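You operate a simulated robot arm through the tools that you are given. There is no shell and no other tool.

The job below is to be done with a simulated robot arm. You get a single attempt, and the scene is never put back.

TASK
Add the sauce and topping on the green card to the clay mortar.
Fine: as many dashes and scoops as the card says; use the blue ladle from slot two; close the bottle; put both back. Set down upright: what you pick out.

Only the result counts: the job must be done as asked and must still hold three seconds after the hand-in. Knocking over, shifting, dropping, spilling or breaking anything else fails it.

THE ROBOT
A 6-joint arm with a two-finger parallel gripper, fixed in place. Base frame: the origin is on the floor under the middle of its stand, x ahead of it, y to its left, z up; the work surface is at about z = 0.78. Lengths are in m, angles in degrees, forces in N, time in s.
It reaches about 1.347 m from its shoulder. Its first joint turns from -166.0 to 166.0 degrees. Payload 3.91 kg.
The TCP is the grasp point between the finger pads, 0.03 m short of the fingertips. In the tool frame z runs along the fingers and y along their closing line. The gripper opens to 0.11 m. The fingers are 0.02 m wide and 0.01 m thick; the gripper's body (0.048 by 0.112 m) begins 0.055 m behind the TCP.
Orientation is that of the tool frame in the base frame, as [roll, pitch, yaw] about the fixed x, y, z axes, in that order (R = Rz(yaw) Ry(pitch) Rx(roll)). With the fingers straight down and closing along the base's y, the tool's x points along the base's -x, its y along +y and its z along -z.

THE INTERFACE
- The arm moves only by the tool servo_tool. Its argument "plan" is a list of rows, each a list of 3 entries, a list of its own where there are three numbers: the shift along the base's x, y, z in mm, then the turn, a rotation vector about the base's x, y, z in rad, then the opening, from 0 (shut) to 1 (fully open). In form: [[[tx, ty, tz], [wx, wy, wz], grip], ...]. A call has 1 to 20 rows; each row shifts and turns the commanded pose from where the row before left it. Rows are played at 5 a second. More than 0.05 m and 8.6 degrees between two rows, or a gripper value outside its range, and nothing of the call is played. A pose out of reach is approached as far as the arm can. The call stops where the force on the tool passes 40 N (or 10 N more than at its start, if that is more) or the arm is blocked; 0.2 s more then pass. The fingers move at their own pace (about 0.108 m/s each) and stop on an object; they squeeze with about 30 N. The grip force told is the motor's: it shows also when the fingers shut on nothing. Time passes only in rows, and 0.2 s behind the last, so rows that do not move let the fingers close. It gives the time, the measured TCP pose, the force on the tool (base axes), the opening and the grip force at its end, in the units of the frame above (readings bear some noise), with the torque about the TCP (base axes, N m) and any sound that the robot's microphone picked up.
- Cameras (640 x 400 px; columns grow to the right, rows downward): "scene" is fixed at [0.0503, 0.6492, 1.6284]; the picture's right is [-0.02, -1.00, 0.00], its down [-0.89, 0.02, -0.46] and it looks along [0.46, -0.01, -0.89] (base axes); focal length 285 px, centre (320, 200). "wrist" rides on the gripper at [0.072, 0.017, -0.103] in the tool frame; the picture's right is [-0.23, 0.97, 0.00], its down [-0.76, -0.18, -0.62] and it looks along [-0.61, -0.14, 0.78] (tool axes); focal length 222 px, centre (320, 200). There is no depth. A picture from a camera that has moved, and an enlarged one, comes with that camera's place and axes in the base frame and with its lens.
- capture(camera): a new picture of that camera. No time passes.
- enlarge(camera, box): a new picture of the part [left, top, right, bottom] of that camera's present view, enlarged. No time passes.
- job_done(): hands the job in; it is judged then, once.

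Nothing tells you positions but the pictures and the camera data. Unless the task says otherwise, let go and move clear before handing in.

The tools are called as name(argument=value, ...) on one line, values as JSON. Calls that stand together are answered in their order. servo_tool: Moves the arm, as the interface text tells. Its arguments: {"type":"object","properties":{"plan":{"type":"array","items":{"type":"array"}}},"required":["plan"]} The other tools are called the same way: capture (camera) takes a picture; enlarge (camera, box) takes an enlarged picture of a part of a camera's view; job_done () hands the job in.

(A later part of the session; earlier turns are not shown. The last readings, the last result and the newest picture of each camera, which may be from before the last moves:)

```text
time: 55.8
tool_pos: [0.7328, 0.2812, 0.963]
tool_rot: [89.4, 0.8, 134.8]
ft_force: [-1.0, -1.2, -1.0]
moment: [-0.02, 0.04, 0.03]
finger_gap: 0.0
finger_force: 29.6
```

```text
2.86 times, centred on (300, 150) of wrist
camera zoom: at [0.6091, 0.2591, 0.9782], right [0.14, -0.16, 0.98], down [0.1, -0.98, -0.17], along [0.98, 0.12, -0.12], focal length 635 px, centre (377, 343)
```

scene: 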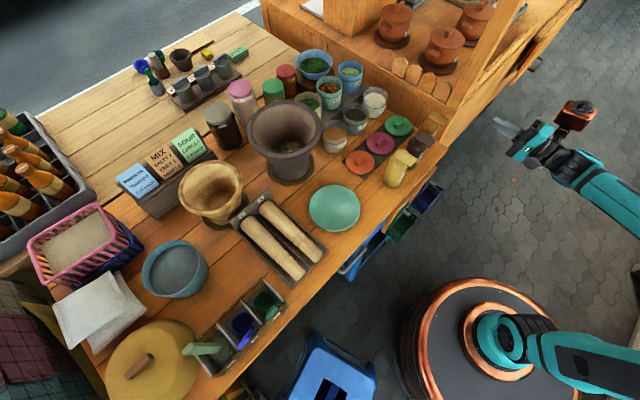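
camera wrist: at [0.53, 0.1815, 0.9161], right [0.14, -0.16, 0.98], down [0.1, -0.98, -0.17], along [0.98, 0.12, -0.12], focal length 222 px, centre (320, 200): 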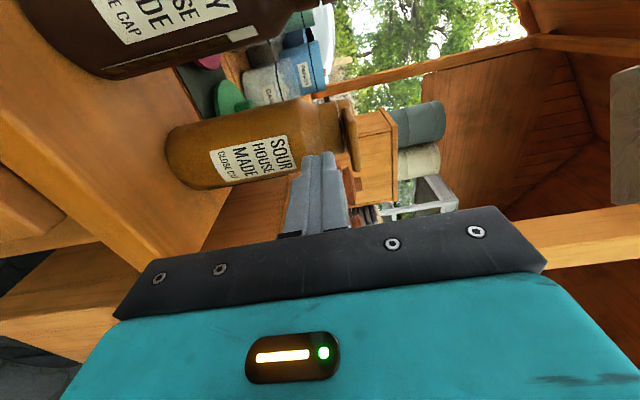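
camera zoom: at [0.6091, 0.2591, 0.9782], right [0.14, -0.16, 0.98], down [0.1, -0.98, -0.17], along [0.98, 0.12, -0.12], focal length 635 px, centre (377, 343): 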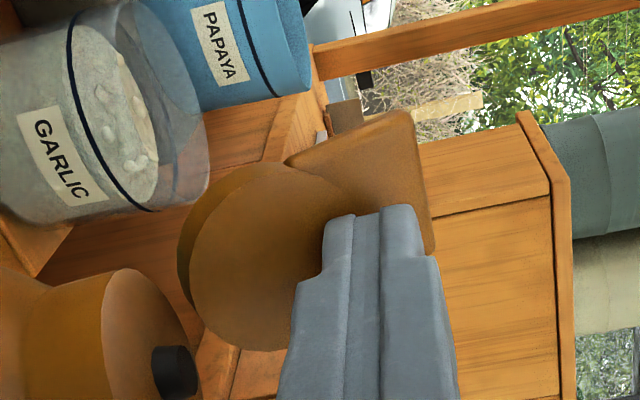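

The lid reached its stop and the bottle began to slide inward, so I'm stopping. I'll back off and check that the lid stays open.

servo_tool(plan=[[[-10, -10, 0], [0, 0, 0], 0], [[-20, -20, 0], [0, 0, 0], 0], [[-30, -30, 0], [0, 0, 0], 0], [[-30, -30, 0], [0, 0, 0], 0], [[-30, -30, 0], [0, 0, 0], 0], [[0, 0, 0], [0, 0, 0], 0]])

enlarge(camera="scene", box=[380, 80, 480, 170])

capture(camera="wrist")

```text
time: 57.2
tool_pos: [0.614, 0.1575, 0.9646]
tool_rot: [89.3, 0.8, 134.8]
ft_force: [0.7, -0.5, 1.0]
moment: [-0.01, -0.03, 0.0]
finger_gap: 0.0
finger_force: 30.1
```

```text
4.44 times, centred on (430, 125) of scene
camera zoom: at [0.0503, 0.6492, 1.6284], right [-0.02, -1.0, 0.0], down [-0.89, 0.02, -0.46], along [0.46, -0.01, -0.89], focal length 1266 px, centre (-169, 533)
```

zoom: 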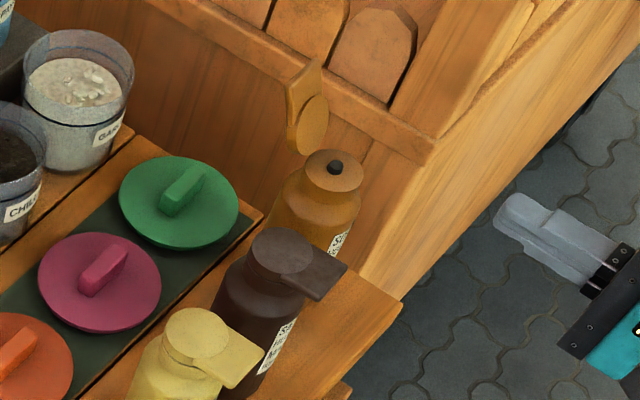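

```text
taken
camera wrist: at [0.4883, 0.137, 0.9791], right [0.14, -0.16, 0.98], down [0.1, -0.98, -0.17], along [0.98, 0.12, -0.12], focal length 222 px, centre (320, 200)
```

wrist: 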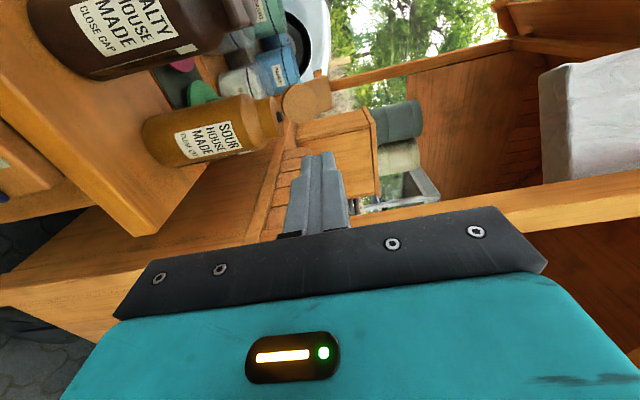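

The lid stays open past vertical and the bottle stands at about (0.710, 0.263). Now I'll roll the gripper so the fingers close horizontally, tilt it, and pre-position to grasp the bottle body.

servo_tool(plan=[[[0, 0, 0], [-0.101, -0.101, 0], 0], [[0, 0, 0], [-0.101, -0.101, 0], 0], [[0, 0, 0], [-0.101, -0.101, 0], 0], [[0, 0, 0], [-0.101, -0.101, 0], 0], [[0, 0, 0], [-0.101, -0.101, 0], 0], [[0, 0, 0], [-0.101, -0.101, 0], 0], [[0, 0, 0], [-0.101, -0.101, 0], 0.3], [[0, 0, 0], [-0.101, -0.101, 0], 0.5], [[0, 0, 0], [-0.101, -0.101, 0], 0.77], [[0, 0, 0], [-0.101, -0.101, 0], 0.77], [[0, 0, 0], [-0.101, -0.101, 0], 0.77], [[0, 0, 0], [-0.0926, 0.0926, 0], 0.77], [[0, 0, 0], [-0.0926, 0.0926, 0], 0.77], [[0, 0, 0], [-0.0926, 0.0926, 0], 0.77], [[0, 0, 0], [-0.0926, 0.0926, 0], 0.77]])

capture(camera="wrist")

```text
time: 60.4
tool_pos: [0.6124, 0.1604, 0.9643]
tool_rot: [-179.0, 60.1, -133.2]
ft_force: [-0.7, 0.3, -0.5]
moment: [0.01, 0.0, 0.0]
finger_gap: 0.0848
finger_force: 0.0
```

```text
taken
camera wrist: at [0.514, 0.0809, 0.9529], right [-0.62, 0.76, 0.19], down [0.01, -0.23, 0.97], along [0.78, 0.61, 0.14], focal length 222 px, centre (320, 200)
```

wrist: 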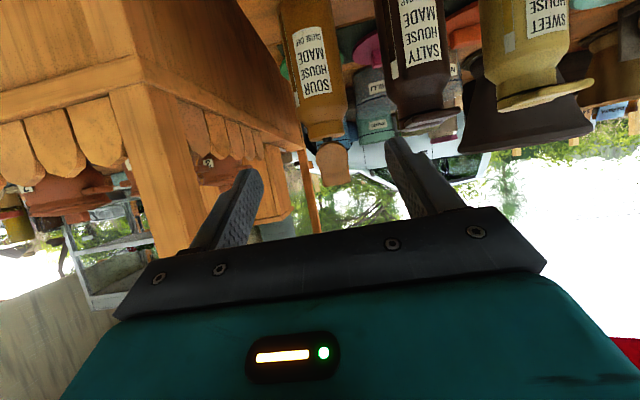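

servo_tool(plan=[[[13.5, 13.4, -32], [0, 0, 0], 0.77], [[13.5, 13.4, -32], [0, 0, 0], 0.77], [[0, 0, 0], [0, 0, 0], 0.77]])

capture(camera="wrist")

enlarge(camera="scene", box=[380, 80, 500, 190])

```text
time: 61.2
tool_pos: [0.6387, 0.1866, 0.8989]
tool_rot: [-179.1, 60.2, -133.0]
ft_force: [0.0, -0.9, -0.4]
moment: [0.06, 0.03, -0.01]
finger_gap: 0.0849
finger_force: 0.0
```

```text
taken
camera wrist: at [0.5401, 0.1081, 0.887], right [-0.62, 0.76, 0.19], down [0.01, -0.23, 0.97], along [0.78, 0.61, 0.14], focal length 222 px, centre (320, 200)
```

wrist: 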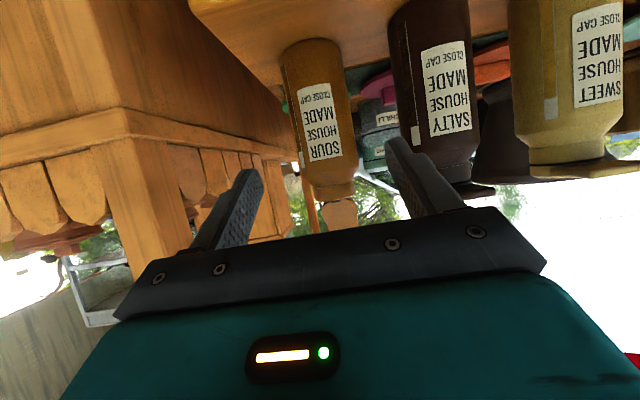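

```text
3.64 times, centred on (440, 135) of scene
camera zoom: at [0.0503, 0.6492, 1.6284], right [-0.02, -1.0, 0.0], down [-0.89, 0.02, -0.46], along [0.46, -0.01, -0.89], focal length 1036 px, centre (-116, 436)
```

zoom: 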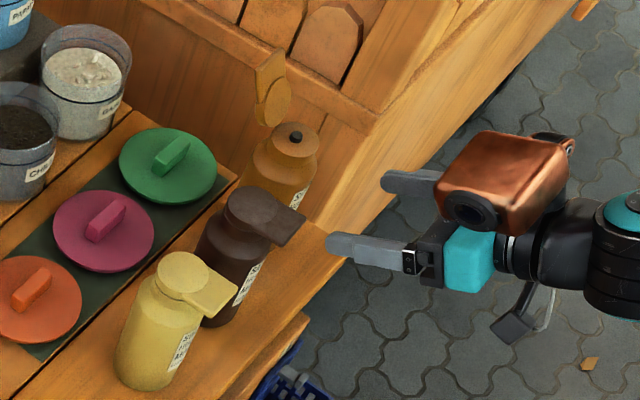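

The bottle is centred between the fingers. I'm advancing to straddle the body and then closing.

servo_tool(plan=[[[13.5, 14.4, -11.4], [0, 0, 0], 0.77], [[13.5, 14.4, -11.4], [0, 0, 0], 0.77], [[13.5, 14.4, -11.4], [0, 0, 0], 0.77], [[13.5, 14.4, -11.4], [0, 0, 0], 0.77], [[13.5, 14.4, -11.4], [0, 0, 0], 0.77], [[0, 0, 0], [0, 0, 0], 0.77]])

capture(camera="wrist")

enlarge(camera="scene", box=[380, 80, 500, 190])

```text
time: 62.6
tool_pos: [0.7066, 0.259, 0.8422]
tool_rot: [-179.0, 60.3, -133.1]
ft_force: [0.3, 0.4, 0.4]
moment: [-0.01, -0.01, 0.0]
finger_gap: 0.0847
finger_force: 0.0
```

```text
taken
camera wrist: at [0.6074, 0.1798, 0.831], right [-0.62, 0.76, 0.19], down [0.01, -0.23, 0.97], along [0.78, 0.61, 0.14], focal length 222 px, centre (320, 200)
```

wrist: 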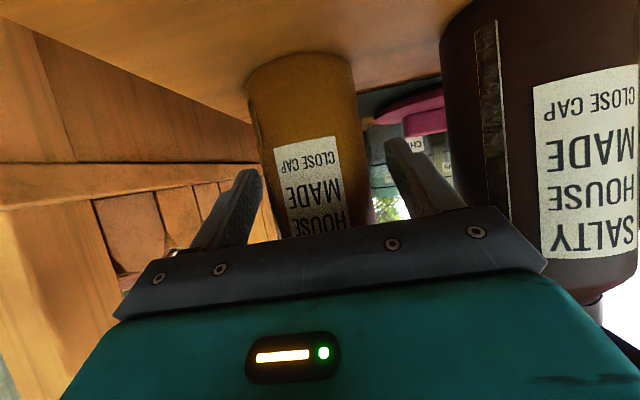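

```text
3.64 times, centred on (440, 135) of scene
camera zoom: at [0.0503, 0.6492, 1.6284], right [-0.02, -1.0, 0.0], down [-0.89, 0.02, -0.46], along [0.46, -0.01, -0.89], focal length 1036 px, centre (-116, 436)
```

zoom: 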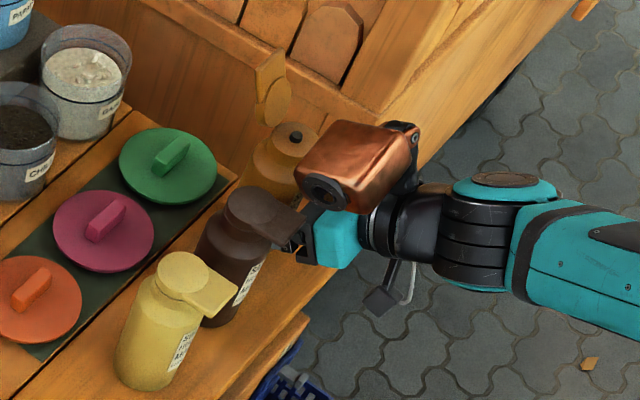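

servo_tool(plan=[[[0, 0, 0], [0, 0, 0], 0.6], [[0, 0, 0], [0, 0, 0], 0.5], [[0, 0, 0], [0, 0, 0], 0.4], [[0, 0, 0], [0, 0, 0], 0.35], [[0, 0, 0], [0, 0, 0], 0.35]])

capture(camera="wrist")

```text
time: 63.8
tool_pos: [0.7063, 0.2579, 0.8436]
tool_rot: [-179.1, 60.2, -133.1]
ft_force: [2.7, 0.2, 1.8]
moment: [0.12, 0.03, -0.03]
finger_gap: 0.0595
finger_force: 30.2
```

```text
taken
camera wrist: at [0.6075, 0.1797, 0.8311], right [-0.62, 0.76, 0.19], down [0.01, -0.23, 0.97], along [0.78, 0.61, 0.14], focal length 222 px, centre (320, 200)
```

wrist: 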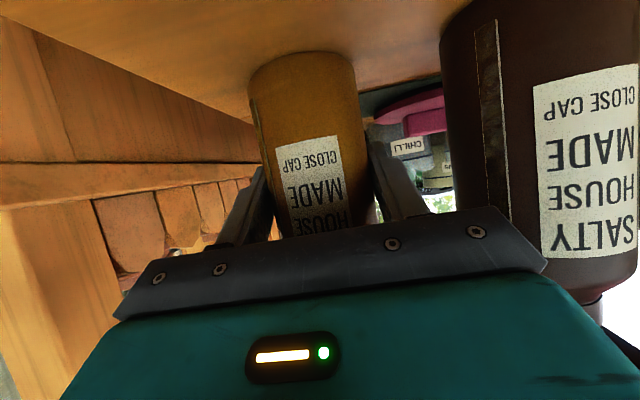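

The bottle is gripped at 59.5 mm, 30 N. I'll lift it straight up to clear everything.

servo_tool(plan=[[[0, 0, 10], [0, 0, 0], 0.35], [[0, 0, 20], [0, 0, 0], 0.35], [[0, 0, 30], [0, 0, 0], 0.35], [[0, 0, 40], [0, 0, 0], 0.35], [[0, 0, 40], [0, 0, 0], 0.35], [[0, 0, 40], [0, 0, 0], 0.35], [[0, 0, 40], [0, 0, 0], 0.35], [[0, 0, 30], [0, 0, 0], 0.35], [[0, 0, 20], [0, 0, 0], 0.35], [[0, 0, 0], [0, 0, 0], 0.35]])

capture(camera="scene")

capture(camera="wrist")

```text
time: 66.0
tool_pos: [0.7076, 0.2599, 1.1135]
tool_rot: [-178.8, 60.2, -133.1]
ft_force: [-0.6, -0.4, -6.8]
moment: [-0.01, 0.02, -0.01]
finger_gap: 0.0597
finger_force: 30.2
```

```text
taken
```

scene: 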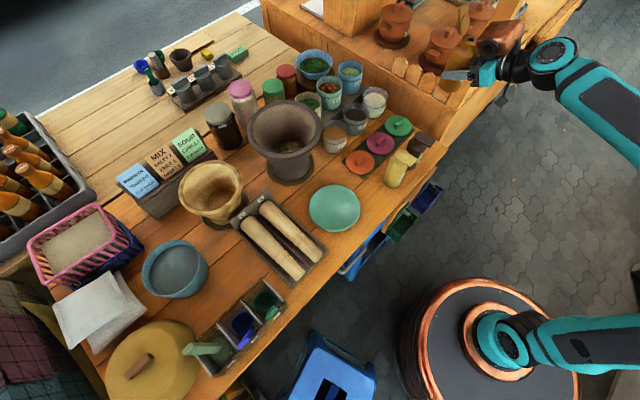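

```text
taken
camera wrist: at [0.6079, 0.1812, 1.1007], right [-0.62, 0.76, 0.19], down [0.01, -0.23, 0.97], along [0.78, 0.61, 0.14], focal length 222 px, centre (320, 200)
```

wrist: 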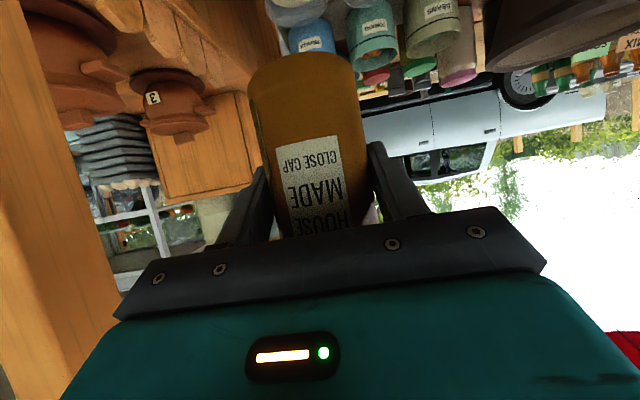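

enlarge(camera="scene", box=[410, 0, 540, 110])

```text
3.64 times, centred on (475, 55) of scene
camera zoom: at [0.0503, 0.6492, 1.6284], right [-0.02, -1.0, 0.0], down [-0.89, 0.02, -0.46], along [0.46, -0.01, -0.89], focal length 1036 px, centre (-244, 727)
```

zoom: 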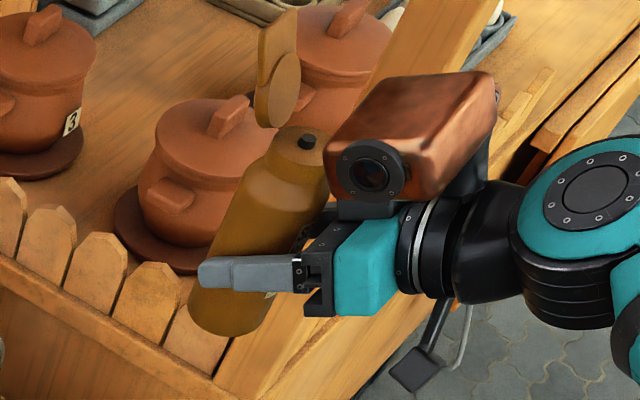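

The bottle is upright with its lid fully open, hanging free. I'll carry it over beside the clay mortar (rim at about (0.60, 0.74, 1.00)), keeping it upright.

servo_tool(plan=[[[-6, 17, 2], [0, 0, 0], 0.35], [[-12, 34, 3], [0, 0, 0], 0.35], [[-12, 34, 3], [0, 0, 0], 0.35], [[-12, 34, 3], [0, 0, 0], 0.35], [[-12, 34, 3], [0, 0, 0], 0.35], [[-12, 34, 3], [0, 0, 0], 0.35], [[-12, 34, 3], [0, 0, 0], 0.35], [[-12, 34, 3], [0, 0, 0], 0.35], [[-12, 34, 3], [0, 0, 0], 0.35], [[-12, 34, 3], [0, 0, 0], 0.35], [[-12, 34, 3], [0, 0, 0], 0.35], [[-12, 34, 3], [0, 0, 0], 0.35], [[-12, 34, 2], [0, 0, 0], 0.35], [[-12, 34, 0], [0, 0, 0], 0.35], [[-12, 34, 0], [0, 0, 0], 0.35], [[-8, 20, 0], [0, 0, 0], 0.35], [[0, 0, 0], [0, 0, 0], 0.35]])

capture(camera="scene")

capture(camera="wrist")

```text
time: 69.6
tool_pos: [0.5238, 0.7736, 1.1486]
tool_rot: [-179.0, 60.1, -133.1]
ft_force: [-0.6, 0.2, -6.1]
moment: [-0.03, 0.08, -0.01]
finger_gap: 0.0598
finger_force: 30.1
```

```text
taken
```

scene: 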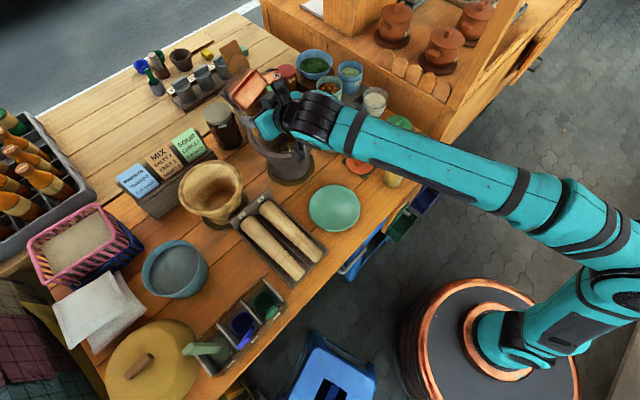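

```text
taken
camera wrist: at [0.4257, 0.6935, 1.1369], right [-0.62, 0.76, 0.19], down [0.01, -0.23, 0.97], along [0.78, 0.61, 0.14], focal length 222 px, centre (320, 200)
```

wrist: 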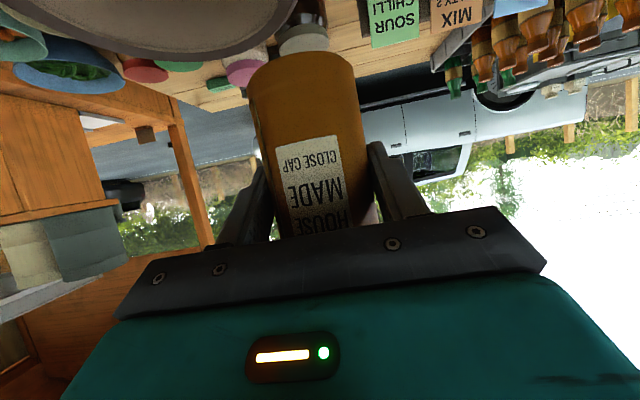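

The bottle is beside and above the mortar, and the rim height estimate is confirmed. I'll start tipping it toward the mortar (about a mostly radial axis), stopping first at ~80°.

servo_tool(plan=[[[0, 0, 0], [0.0549, 0.1288, 0], 0.35], [[0, 0, 0], [0.0549, 0.1288, 0], 0.35], [[0, 0, 0], [0.0549, 0.1288, 0], 0.35], [[0, 0, 0], [0.0549, 0.1288, 0], 0.35], [[0, 0, 0], [0.0549, 0.1288, 0], 0.35], [[0, 0, 0], [0.0549, 0.1288, 0], 0.35], [[0, 0, 0], [0.0549, 0.1288, 0], 0.35]])

capture(camera="scene")

capture(camera="wrist")

```text
time: 71.2
tool_pos: [0.5242, 0.7715, 1.1495]
tool_rot: [124.8, 19.9, -173.3]
ft_force: [-0.4, 0.6, 0.0]
moment: [0.0, -0.02, -0.01]
finger_gap: 0.0387
finger_force: 0.1
```

```text
taken
```

scene: 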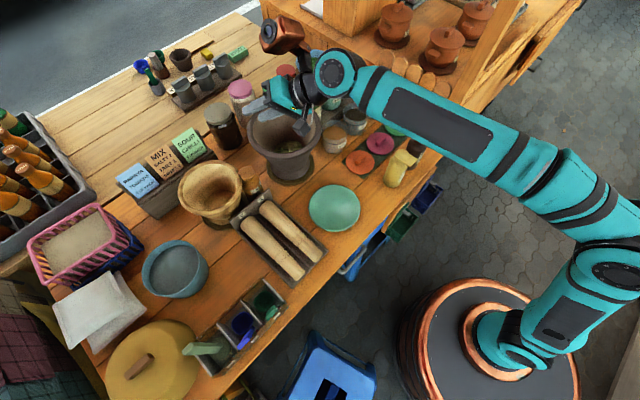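

```text
taken
camera wrist: at [0.4418, 0.686, 1.194], right [-0.12, 0.55, 0.83], down [0.71, -0.53, 0.46], along [0.69, 0.65, -0.32], focal length 222 px, centre (320, 200)
```

wrist: 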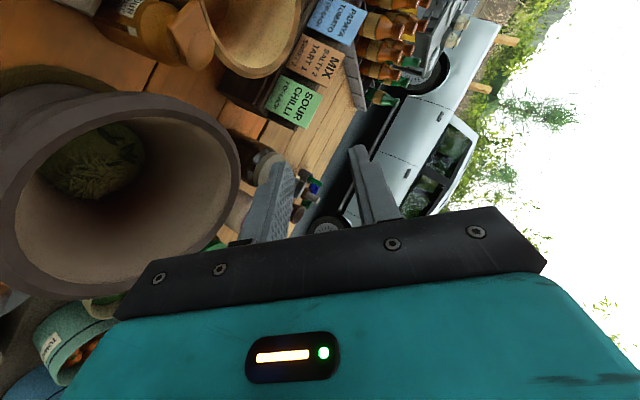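

The bottle slipped out of the fingers while tipping (gap 39 mm, no grip). I need to see where it landed.

enlarge(camera="scene", box=[180, 90, 350, 210])

enlarge(camera="wrist", box=[60, 0, 300, 150])

```text
3.33 times, centred on (265, 150) of scene
camera zoom: at [0.0503, 0.6492, 1.6284], right [-0.02, -1.0, 0.0], down [-0.89, 0.02, -0.46], along [0.46, -0.01, -0.89], focal length 950 px, centre (503, 367)
```

zoom: 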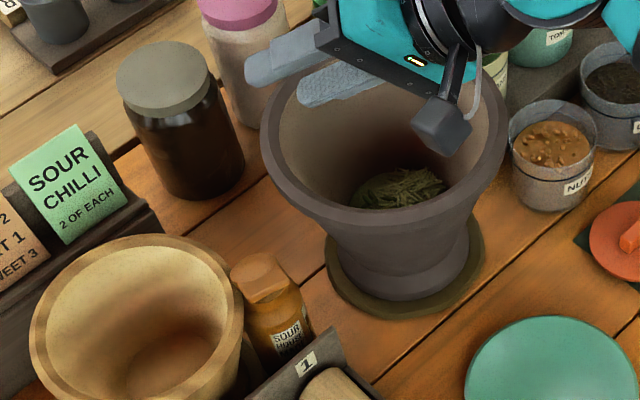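

```text
2.67 times, centred on (180, 75) of wrist
camera zoom: at [0.4418, 0.686, 1.194], right [-0.12, 0.55, 0.83], down [0.71, -0.53, 0.46], along [0.69, 0.65, -0.32], focal length 592 px, centre (693, 533)
```

zoom: 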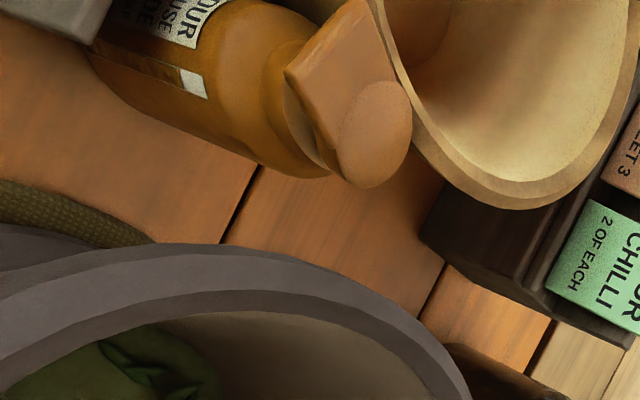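

The bottle landed upright, lid shut, between the wooden mortar and the pestle tray. I see no spill and nothing else appears moved. I'll reverse the tilt, open the gripper and look at it closely.

servo_tool(plan=[[[0, 0, 10], [-0.0549, -0.1288, 0], 0.35], [[0, 0, 10], [-0.0549, -0.1288, 0], 0.5], [[0, 0, 10], [-0.0549, -0.1288, 0], 0.7], [[0, 0, 0], [-0.0549, -0.1288, 0], 0.8], [[0, 0, 0], [-0.0549, -0.1288, 0], 0.8], [[0, 0, 0], [-0.0549, -0.1288, 0], 0.8], [[0, 0, 0], [-0.0549, -0.1288, 0], 0.8], [[0, 0, 0], [-0.0939, 0.0879, 0], 0.8], [[-20, -20, 0], [-0.0939, 0.0879, 0], 0.8], [[-25, -25, 0], [-0.0939, 0.0879, 0], 0.8], [[-25, -25, 0], [-0.0939, 0.0879, 0], 0.8], [[-25, -25, 0], [0, 0, 0], 0.8], [[0, 0, 0], [0, 0, 0], 0.8]])

capture(camera="wrist")

capture(camera="scene")

```text
time: 74.0
tool_pos: [0.4298, 0.6754, 1.179]
tool_rot: [-179.0, 30.5, -133.1]
ft_force: [0.2, 0.3, 0.7]
moment: [-0.01, -0.01, -0.02]
finger_gap: 0.0877
finger_force: 0.0
```

```text
taken
camera wrist: at [0.3381, 0.605, 1.2313], right [-0.57, 0.81, 0.1], down [0.35, 0.13, 0.93], along [0.74, 0.56, -0.36], focal length 222 px, centre (320, 200)
```

wrist: 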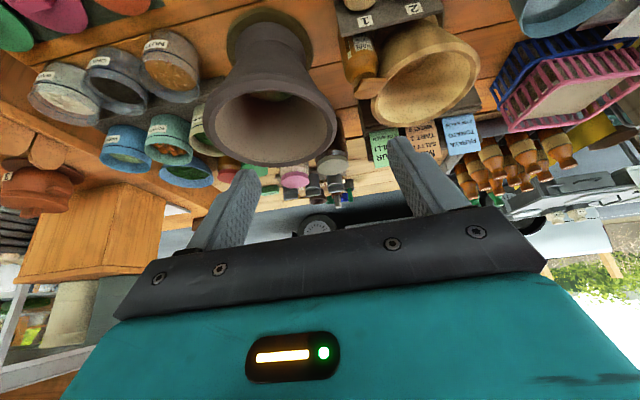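

```text
taken
```

scene: 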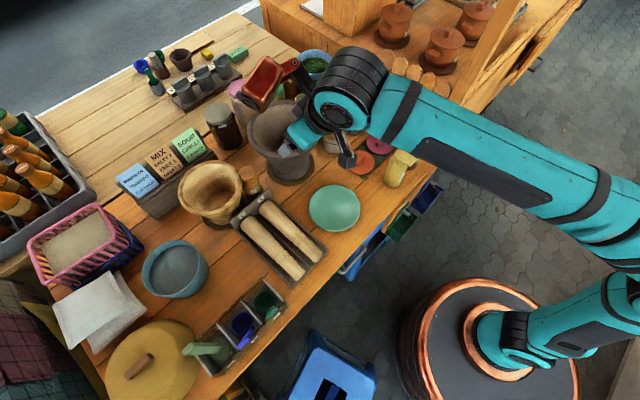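

enlarge(camera="wrist", box=[310, 0, 470, 140])

enlarge(camera="scene", box=[220, 150, 300, 220])

```text
2.86 times, centred on (390, 70) of wrist
camera zoom: at [0.3381, 0.605, 1.2313], right [-0.57, 0.81, 0.1], down [0.35, 0.13, 0.93], along [0.74, 0.56, -0.36], focal length 635 px, centre (120, 571)
```

zoom: 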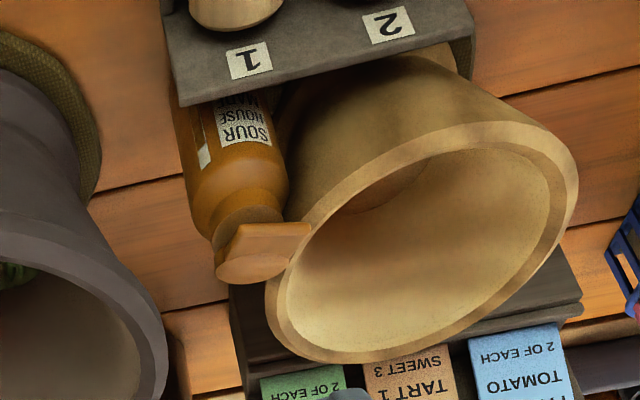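

```text
5.71 times, centred on (260, 185) of scene
camera zoom: at [0.0503, 0.6492, 1.6284], right [-0.02, -1.0, 0.0], down [-0.89, 0.02, -0.46], along [0.46, -0.01, -0.89], focal length 1628 px, centre (663, 286)
```

zoom: 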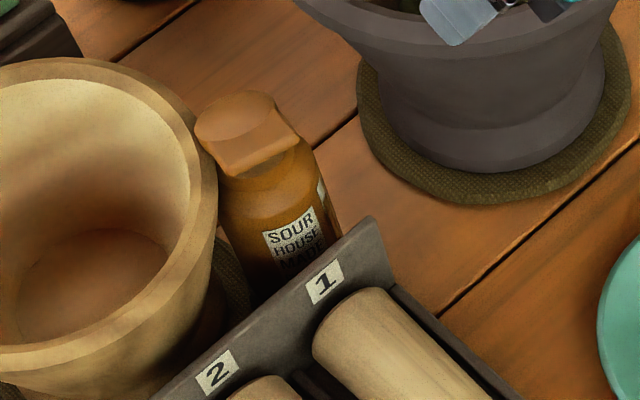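

The bottle stands upright at about (0.507, 0.857), squeezed near the wooden mortar's rim, with its tab facing roughly the robot. I need a closer top view to judge the gaps before picking it up.

servo_tool(plan=[[[5, 26, -15], [-0.0956, 0.0894, 0], 0.8], [[5, 26, -15], [-0.0956, 0.0894, 0], 0.8], [[5, 26, -15], [-0.0956, 0.0894, 0], 0.5], [[5, 26, -15], [-0.0956, 0.0894, 0], 0.3], [[0, 0, -15], [0, 0, 0], 0.3], [[0, 0, -15], [0, 0, 0], 0.3], [[0, 0, 0], [0, 0, 0], 0.3]])

capture(camera="wrist")

enlarge(camera="wrist", box=[260, 20, 440, 160])

```text
time: 75.6
tool_pos: [0.4496, 0.7825, 1.0896]
tool_rot: [-178.9, 0.6, -133.1]
ft_force: [0.0, 0.2, 0.2]
moment: [0.01, -0.01, 0.01]
finger_gap: 0.033
finger_force: 0.1
```

```text
taken
camera wrist: at [0.3857, 0.7416, 1.1912], right [-0.56, 0.83, -0.02], down [0.64, 0.44, 0.64], along [0.53, 0.34, -0.77], focal length 222 px, centre (320, 200)
```

wrist: 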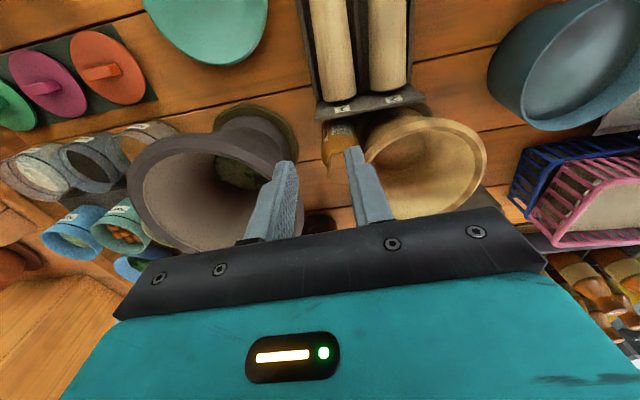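

```text
2.86 times, centred on (350, 90) of wrist
camera zoom: at [0.3857, 0.7416, 1.1912], right [-0.56, 0.83, -0.02], down [0.64, 0.44, 0.64], along [0.53, 0.34, -0.77], focal length 635 px, centre (234, 514)
```

zoom: 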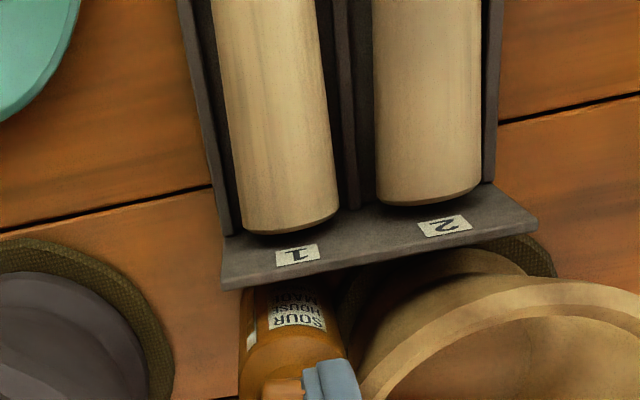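

servo_tool(plan=[[[18, 20, 5], [0, 0, 0], 0.3], [[18, 20, 5], [0, 0, 0], 0.3], [[19, 20, 5], [0, 0, 0], 0.3], [[0, 0, 0], [0, 0, 0], 0.3]])

capture(camera="wrist")

enlarge(camera="wrist", box=[280, 50, 400, 160])

```text
time: 76.6
tool_pos: [0.4959, 0.8259, 1.0902]
tool_rot: [-179.0, 0.8, -133.2]
ft_force: [0.0, 0.6, -0.2]
moment: [-0.01, -0.02, -0.01]
finger_gap: 0.0329
finger_force: 0.0
out of reach, approached as far as the arm can: row 3
```

```text
taken
camera wrist: at [0.4331, 0.7855, 1.1923], right [-0.56, 0.83, -0.01], down [0.64, 0.44, 0.64], along [0.54, 0.34, -0.77], focal length 222 px, centre (320, 200)
```

wrist: 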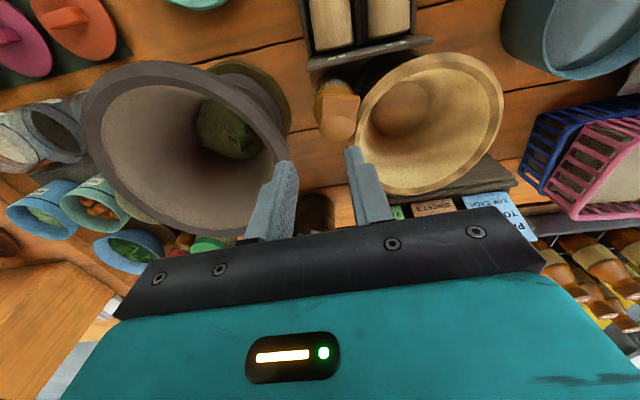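

```text
3.64 times, centred on (340, 105) of wrist
camera zoom: at [0.4331, 0.7855, 1.1923], right [-0.56, 0.83, -0.01], down [0.64, 0.44, 0.64], along [0.54, 0.34, -0.77], focal length 808 px, centre (247, 546)
```

zoom: 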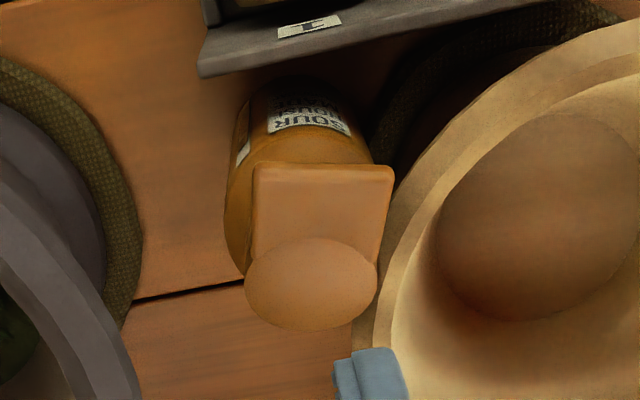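

The tab points at heading ~211° and its left side nearly touches the wooden rim, so a side pinch won't fit. I'll grip the tab vertically (one finger above, one below) from the front instead. First step is backing off and turning the gripper horizontal.

servo_tool(plan=[[[-10.5, -9.7, 0], [0, 0, -0.142], 0.3], [[-10.5, -9.7, 0], [0, 0, -0.142], 0.3], [[-10.5, -9.7, 0], [0, 0, -0.142], 0.3], [[-10.5, -9.7, 0], [0, 0, -0.142], 0.3], [[-10.5, -9.7, 0], [0, 0, -0.142], 0.3], [[-10.5, -9.7, 0], [0, 0, -0.142], 0.3], [[-10.5, -9.7, 0], [0, 0, -0.142], 0.3], [[-10.5, -9.7, 0], [0, 0, -0.142], 0.3], [[-10.5, -9.7, 0], [0, 0, -0.142], 0.3], [[-10.5, -9.7, 0], [0, 0, -0.142], 0.3], [[-10.5, -9.7, 0], [0, 0, -0.142], 0.3], [[-10.5, -9.7, 0], [0, 0, -0.142], 0.3], [[-10.5, -9.7, 0], [0, 0, -0.142], 0.3]])

servo_tool(plan=[[[0, 0, 0], [0.0735, -0.1224, 0], 0.3], [[0, 0, 0], [0.0735, -0.1224, 0], 0.3], [[0, 0, 0], [0.0735, -0.1224, 0], 0.3], [[0, 0, 0], [0.0735, -0.1224, 0], 0.3], [[0, 0, 0], [0.0735, -0.1224, 0], 0.3], [[0, 0, 0], [0.0735, -0.1224, 0], 0.3], [[0, 0, 0], [0.0735, -0.1224, 0], 0.3], [[0, 0, 0], [0.0735, -0.1224, 0], 0.3], [[0, 0, 0], [0.0735, -0.1224, 0], 0.3], [[0, 0, 0], [0.0735, -0.1224, 0], 0.3], [[0, 0, 0], [0.0735, -0.1224, 0], 0.3]])

capture(camera="wrist")

capture(camera="scene")

```text
time: 79.4
tool_pos: [0.361, 0.7021, 1.0916]
tool_rot: [-179.0, 0.7, 121.1]
ft_force: [-0.1, 0.5, -0.2]
moment: [-0.04, 0.0, -0.03]
finger_gap: 0.0328
finger_force: 0.0
```

```text
time: 81.8
tool_pos: [0.362, 0.6998, 1.0935]
tool_rot: [113.0, 0.5, 120.4]
ft_force: [0.3, 0.6, -0.7]
moment: [0.01, 0.0, 0.01]
finger_gap: 0.0327
finger_force: 0.0
out of reach, approached as far as the arm can: row 9, 10, 11
```

```text
taken
camera wrist: at [0.2483, 0.7184, 1.1479], right [0.44, 0.0, 0.9], down [-0.17, -0.98, 0.08], along [0.88, -0.19, -0.43], focal length 222 px, centre (320, 200)
```

wrist: 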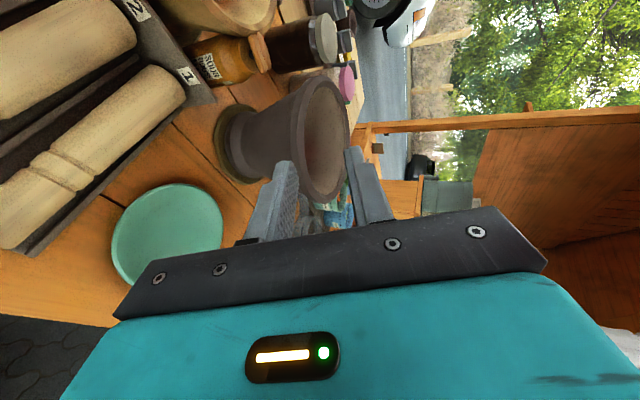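

```text
taken
```

scene: 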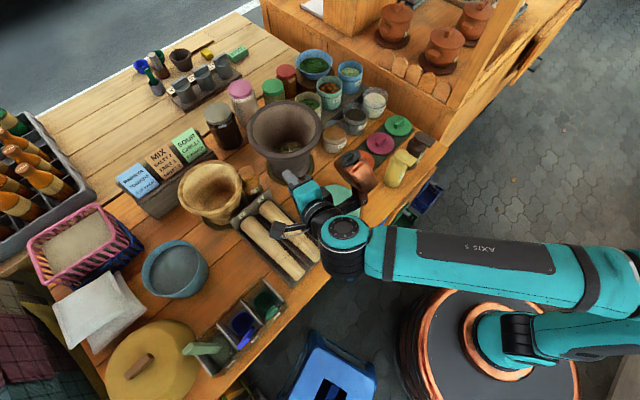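

The tilt stopped at a joint limit with this roll. I'll roll the gripper 180° about its own axis (camera on the other side), which should free that joint, then finish tilting.

servo_tool(plan=[[[0, 0, 0], [-0.1134, -0.0665, 0.0557], 0.3], [[0, 0, 0], [-0.1134, -0.0665, 0.0557], 0.3], [[0, 0, 0], [-0.1134, -0.0665, 0.0557], 0.3], [[0, 0, 0], [-0.1134, -0.0665, 0.0557], 0.3], [[0, 0, 0], [-0.1134, -0.0665, 0.0557], 0.3], [[0, 0, 0], [-0.1134, -0.0665, 0.0557], 0.3], [[0, 0, 0], [-0.1134, -0.0665, 0.0557], 0.3], [[0, 0, 0], [-0.1134, -0.0665, 0.0557], 0.3], [[0, 0, 0], [-0.1134, -0.0665, 0.0557], 0.3], [[0, 0, 0], [-0.1134, -0.0665, 0.0557], 0.3], [[0, 0, 0], [-0.1134, -0.0665, 0.0557], 0.3]])

servo_tool(plan=[[[0, 0, 0], [-0.1134, -0.0665, 0.0557], 0.3], [[0, 0, 0], [-0.1134, -0.0665, 0.0557], 0.3], [[0, 0, 0], [-0.1134, -0.0665, 0.0557], 0.3], [[0, 0, 0], [-0.1134, -0.0665, 0.0557], 0.3], [[0, 0, 0], [-0.1134, -0.0665, 0.0557], 0.3], [[0, 0, 0], [-0.1134, -0.0665, 0.0557], 0.3], [[0, 0, 0], [-0.1134, -0.0665, 0.0557], 0.3], [[0, 0, 0], [-0.1134, -0.0665, 0.0557], 0.3], [[0, 0, 0], [-0.1134, -0.0665, 0.0557], 0.3], [[0, 0, 0], [-0.1134, -0.0665, 0.0557], 0.3], [[0, 0, 0], [-0.1134, -0.0665, 0.0557], 0.3], [[0, 0, 0], [0.0735, -0.1224, 0], 0.3], [[0, 0, 0], [0.0735, -0.1224, 0], 0.3], [[0, 0, 0], [0.0588, -0.0979, 0], 0.3]])

capture(camera="wrist")

capture(camera="scene")

```text
time: 84.2
tool_pos: [0.3606, 0.7005, 1.0937]
tool_rot: [-178.9, 67.3, -148.3]
ft_force: [0.0, -0.3, -0.9]
moment: [0.02, -0.05, 0.0]
finger_gap: 0.0331
finger_force: 0.1
```

```text
time: 87.2
tool_pos: [0.3608, 0.7008, 1.0925]
tool_rot: [-89.9, -0.1, -59.4]
ft_force: [0.2, 0.2, 0.5]
moment: [-0.02, -0.01, 0.03]
finger_gap: 0.0329
finger_force: 0.1
```

```text
taken
camera wrist: at [0.3091, 0.5862, 1.0753], right [-0.11, 0.2, -0.97], down [-0.92, 0.34, 0.18], along [0.36, 0.92, 0.14], focal length 222 px, centre (320, 200)
```

wrist: 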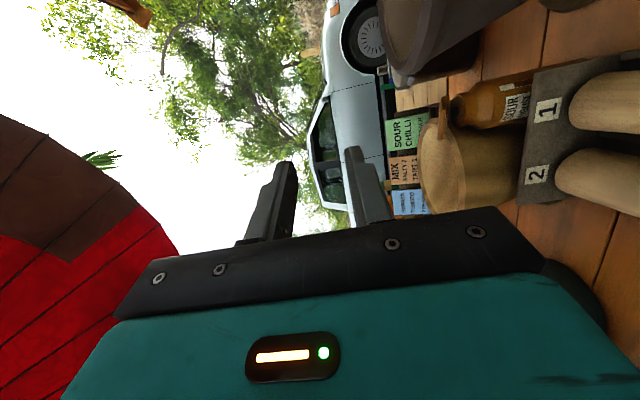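

```text
taken
```

scene: 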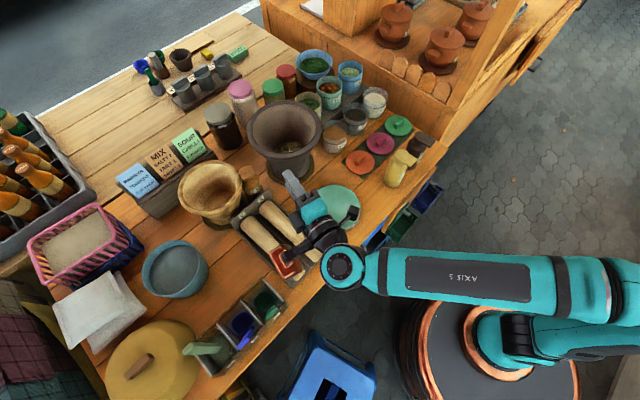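

Now the gripper is horizontal, fingers stacked vertically, heading ~31°. I'll move to a pre-grasp position in front of the tab at its height.

servo_tool(plan=[[[7.3, 17.9, -30], [0, 0, 0], 0.22], [[7.3, 17.9, -30], [0, 0, 0], 0.22], [[7.3, 17.9, -35], [0, 0, 0], 0.22], [[7.3, 17.9, -35], [0, 0, 0], 0.22], [[7.1, 17.7, -36], [0, 0, 0], 0.22], [[0, 0, 0], [0, 0, 0], 0.22]])

capture(camera="wrist")

enlarge(camera="wrist", box=[280, 60, 440, 200])

enlarge(camera="scene", box=[200, 140, 340, 260])

```text
time: 88.4
tool_pos: [0.4006, 0.7819, 0.9424]
tool_rot: [-89.5, 0.5, -59.9]
ft_force: [15.7, -49.9, 18.6]
moment: [-3.45, 2.29, 8.87]
finger_gap: 0.0243
finger_force: 0.2
stopped in row 6: the force on the tool passed its limit at 122 N (the readings are from after the stop); the commanded pose is now the measured one
```

```text
taken
camera wrist: at [0.3475, 0.6665, 0.9248], right [-0.11, 0.21, -0.97], down [-0.92, 0.34, 0.18], along [0.37, 0.92, 0.15], focal length 222 px, centre (320, 200)
```

wrist: 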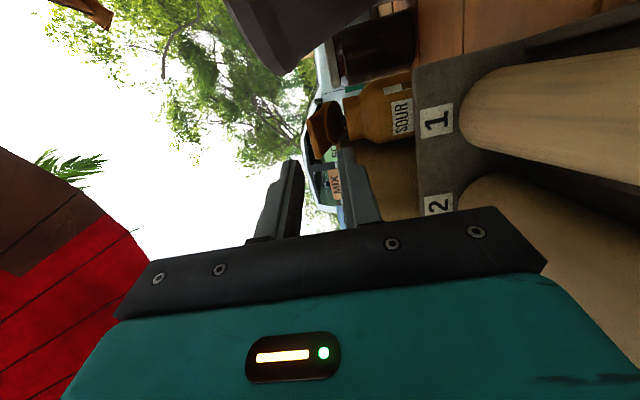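

```text
2.86 times, centred on (360, 130) of wrist
camera zoom: at [0.3475, 0.6665, 0.9248], right [-0.11, 0.21, -0.97], down [-0.92, 0.34, 0.18], along [0.37, 0.92, 0.15], focal length 635 px, centre (206, 400)
```

zoom: 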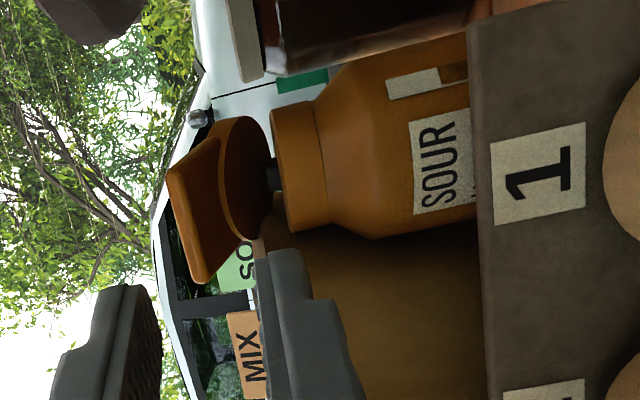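

```text
3.33 times, centred on (270, 200) of scene
camera zoom: at [0.0503, 0.6492, 1.6284], right [-0.02, -1.0, 0.0], down [-0.89, 0.02, -0.46], along [0.46, -0.01, -0.89], focal length 950 px, centre (487, 200)
```

zoom: 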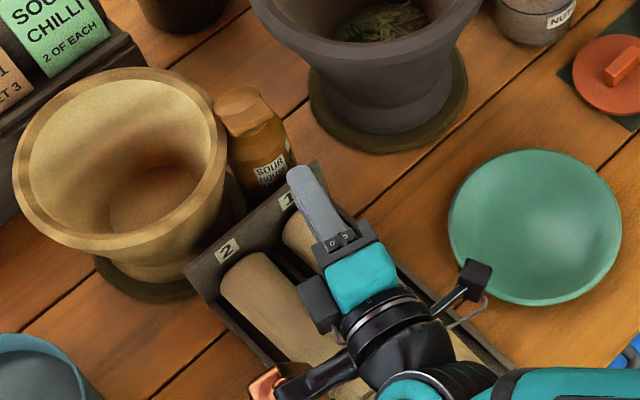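

The call stopped on a hard contact (peak 122 N), apparently the copper module on the gripper's left against the pestle area. I'll retreat straight up and check for anything moved.

enlarge(camera="scene", box=[220, 180, 360, 290])

servo_tool(plan=[[[0, 0, 10], [0, 0, 0], 0.22], [[0, -5, 25], [0, 0, 0], 0.22], [[0, -10, 30], [0, 0, 0], 0.22], [[0, 0, 30], [0, 0, 0], 0.22], [[0, 0, 0], [0, 0, 0], 0.22]])

capture(camera="scene")

```text
3.64 times, centred on (290, 235) of scene
camera zoom: at [0.0503, 0.6492, 1.6284], right [-0.02, -1.0, 0.0], down [-0.89, 0.02, -0.46], along [0.46, -0.01, -0.89], focal length 1036 px, centre (429, 73)
```

zoom: 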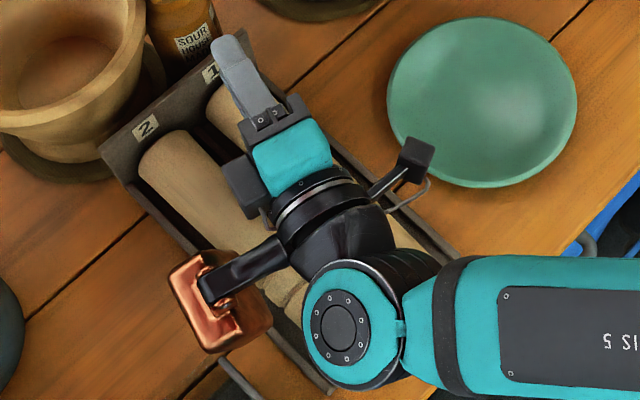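

```text
time: 89.6
tool_pos: [0.3964, 0.7671, 1.035]
tool_rot: [-89.4, 0.4, -59.6]
ft_force: [0.0, 0.3, -0.4]
moment: [0.01, 0.01, -0.04]
finger_gap: 0.0242
finger_force: 0.1
```

```text
taken
```

scene: 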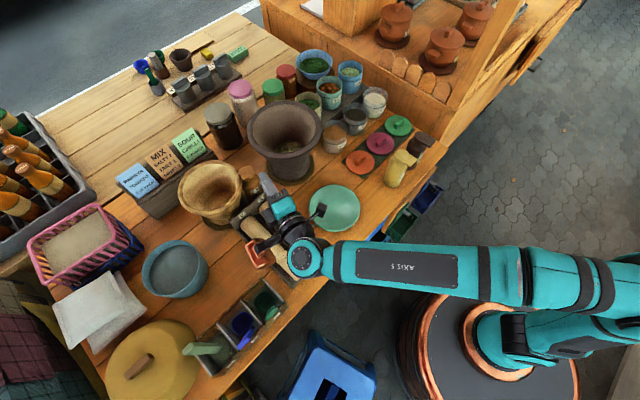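

The contact was the wrist-mounted copper module/wrist housing over the pestles at low height. Also, the bottle's lid is now ajar by ~20–25°, which suits a grip pointing ~25° downward and keeps the wrist high. I'll tilt and re-approach.

servo_tool(plan=[[[0, 0, 0], [-0.0749, 0.1246, 0], 0.22], [[0, 0, 0], [-0.0749, 0.1246, 0], 0.22], [[0, 0, 0], [-0.0749, 0.1246, 0], 0.22], [[5, 14, -10], [0, 0, 0], 0.22], [[5, 13, -10], [0, 0, 0], 0.22], [[0, 0, 0], [0, 0, 0], 0.22]])

capture(camera="wrist")

enlarge(camera="wrist", box=[280, 40, 460, 200])

enlarge(camera="scene", box=[220, 150, 360, 290])

```text
time: 91.0
tool_pos: [0.4085, 0.7956, 1.017]
tool_rot: [-114.6, 0.1, -59.7]
ft_force: [0.2, -0.2, -0.1]
moment: [-0.01, 0.0, -0.03]
finger_gap: 0.0241
finger_force: 0.0
```

```text
taken
camera wrist: at [0.3579, 0.6824, 1.0442], right [-0.47, -0.01, -0.89], down [-0.81, 0.41, 0.42], along [0.36, 0.91, -0.2], focal length 222 px, centre (320, 200)
```

wrist: 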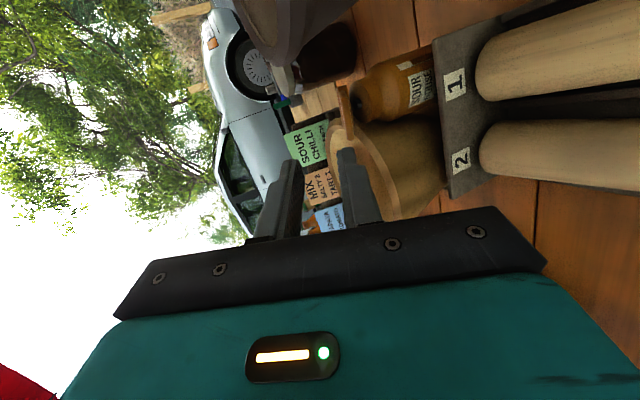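

```text
2.50 times, centred on (370, 120) of wrist
camera zoom: at [0.3579, 0.6824, 1.0442], right [-0.47, -0.01, -0.89], down [-0.81, 0.41, 0.42], along [0.36, 0.91, -0.2], focal length 555 px, centre (195, 400)
```

zoom: 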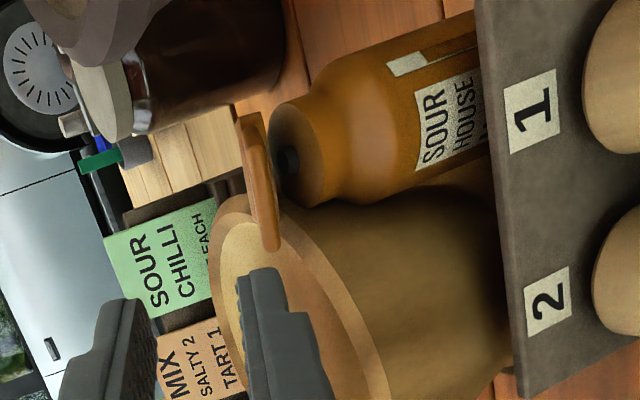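

```text
2.86 times, centred on (290, 220) of scene
camera zoom: at [0.0503, 0.6492, 1.6284], right [-0.02, -1.0, 0.0], down [-0.89, 0.02, -0.46], along [0.46, -0.01, -0.89], focal length 814 px, centre (406, 143)
```

zoom: 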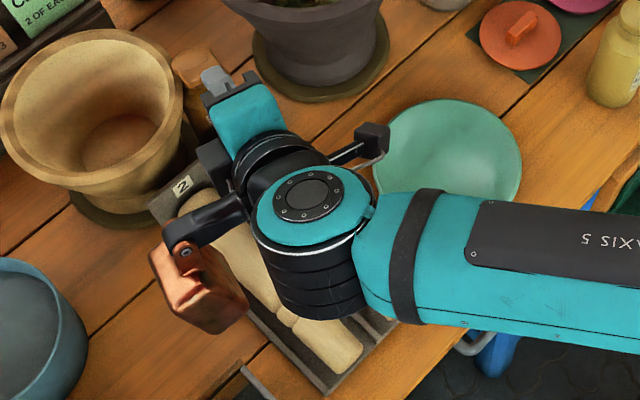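

The lid is ajar ~27° and edge-on to the camera. I'll align the finger plane with it (slightly more tilt, 22 mm lower) and check again.

servo_tool(plan=[[[1, 1, -11], [-0.0265, 0.0441, 0], 0.22], [[2, 1, -11], [0, 0, 0], 0.22], [[0, 0, 0], [0, 0, 0], 0.22]])

enlarge(camera="wrist", box=[270, 60, 430, 200])

```text
time: 91.8
tool_pos: [0.4117, 0.7984, 0.9935]
tool_rot: [-117.6, 0.1, -59.9]
ft_force: [-0.2, -0.5, 0.2]
moment: [-0.02, 0.0, 0.01]
finger_gap: 0.0244
finger_force: 0.1
```

```text
2.86 times, centred on (350, 130) of wrist
camera zoom: at [0.362, 0.6853, 1.027], right [-0.5, -0.03, -0.86], down [-0.79, 0.42, 0.45], along [0.35, 0.91, -0.24], focal length 635 px, centre (234, 400)
```

zoom: 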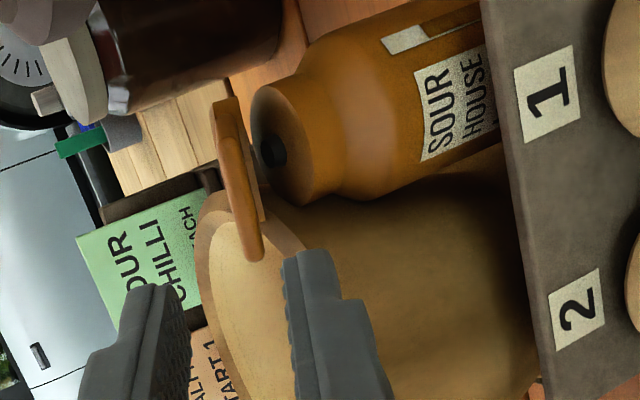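

servo_tool(plan=[[[-2, -1, -4], [0.036, -0.06, 0], 0.22], [[13, 8, -7], [0, 0, 0], 0.22], [[13, 8, -7], [0, 0, 0], 0.22], [[13, 8, -7], [0, 0, 0], 0.22], [[0, 0, 0], [0, 0, 0], 0.22]])

enlarge(camera="wrist", box=[250, 60, 430, 220])

```text
time: 93.0
tool_pos: [0.4455, 0.8221, 0.9684]
tool_rot: [-113.5, 0.1, -59.7]
ft_force: [-0.3, -0.2, -0.2]
moment: [0.01, 0.03, 0.0]
finger_gap: 0.0243
finger_force: 0.0
```

```text
2.50 times, centred on (340, 140) of wrist
camera zoom: at [0.3954, 0.7084, 0.9934], right [-0.45, 0.0, -0.89], down [-0.82, 0.41, 0.41], along [0.36, 0.91, -0.18], focal length 555 px, centre (270, 350)
```

zoom: 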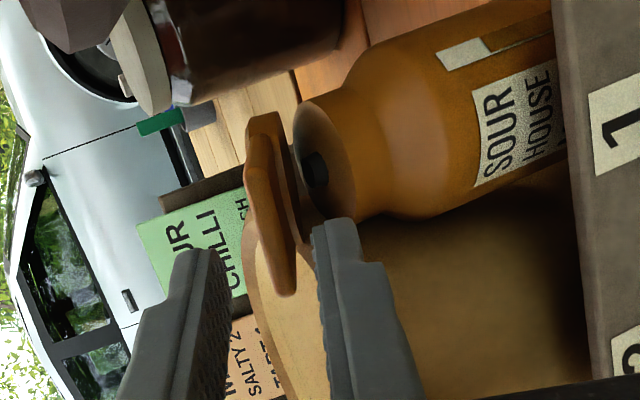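

The tab is already between the fingertips with ~15 mm overlap. I'll advance 4 mm more and close on it.

servo_tool(plan=[[[3, 2, -1.5], [0, 0, 0], 0.22], [[0, 0, 0], [0, 0, 0], 0.12], [[0, 0, 0], [0, 0, 0], 0.05], [[0, 0, 0], [0, 0, 0], 0.0], [[0, 0, 0], [0, 0, 0], 0.0]])

enlarge(camera="wrist", box=[250, 60, 430, 220])

```text
time: 94.2
tool_pos: [0.4501, 0.8241, 0.9662]
tool_rot: [-113.5, 0.1, -59.9]
ft_force: [-0.2, -1.6, -0.2]
moment: [-0.45, -0.26, -0.14]
finger_gap: 0.0061
finger_force: 30.1
```

```text
2.50 times, centred on (340, 140) of wrist
camera zoom: at [0.3992, 0.7101, 0.9921], right [-0.45, 0.0, -0.89], down [-0.82, 0.41, 0.41], along [0.36, 0.91, -0.18], focal length 555 px, centre (270, 350)
```

zoom: 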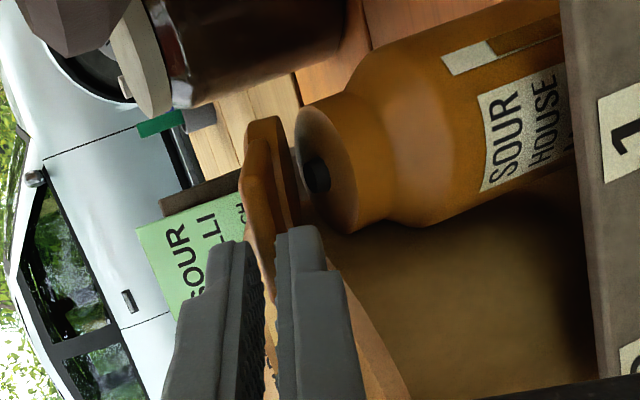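

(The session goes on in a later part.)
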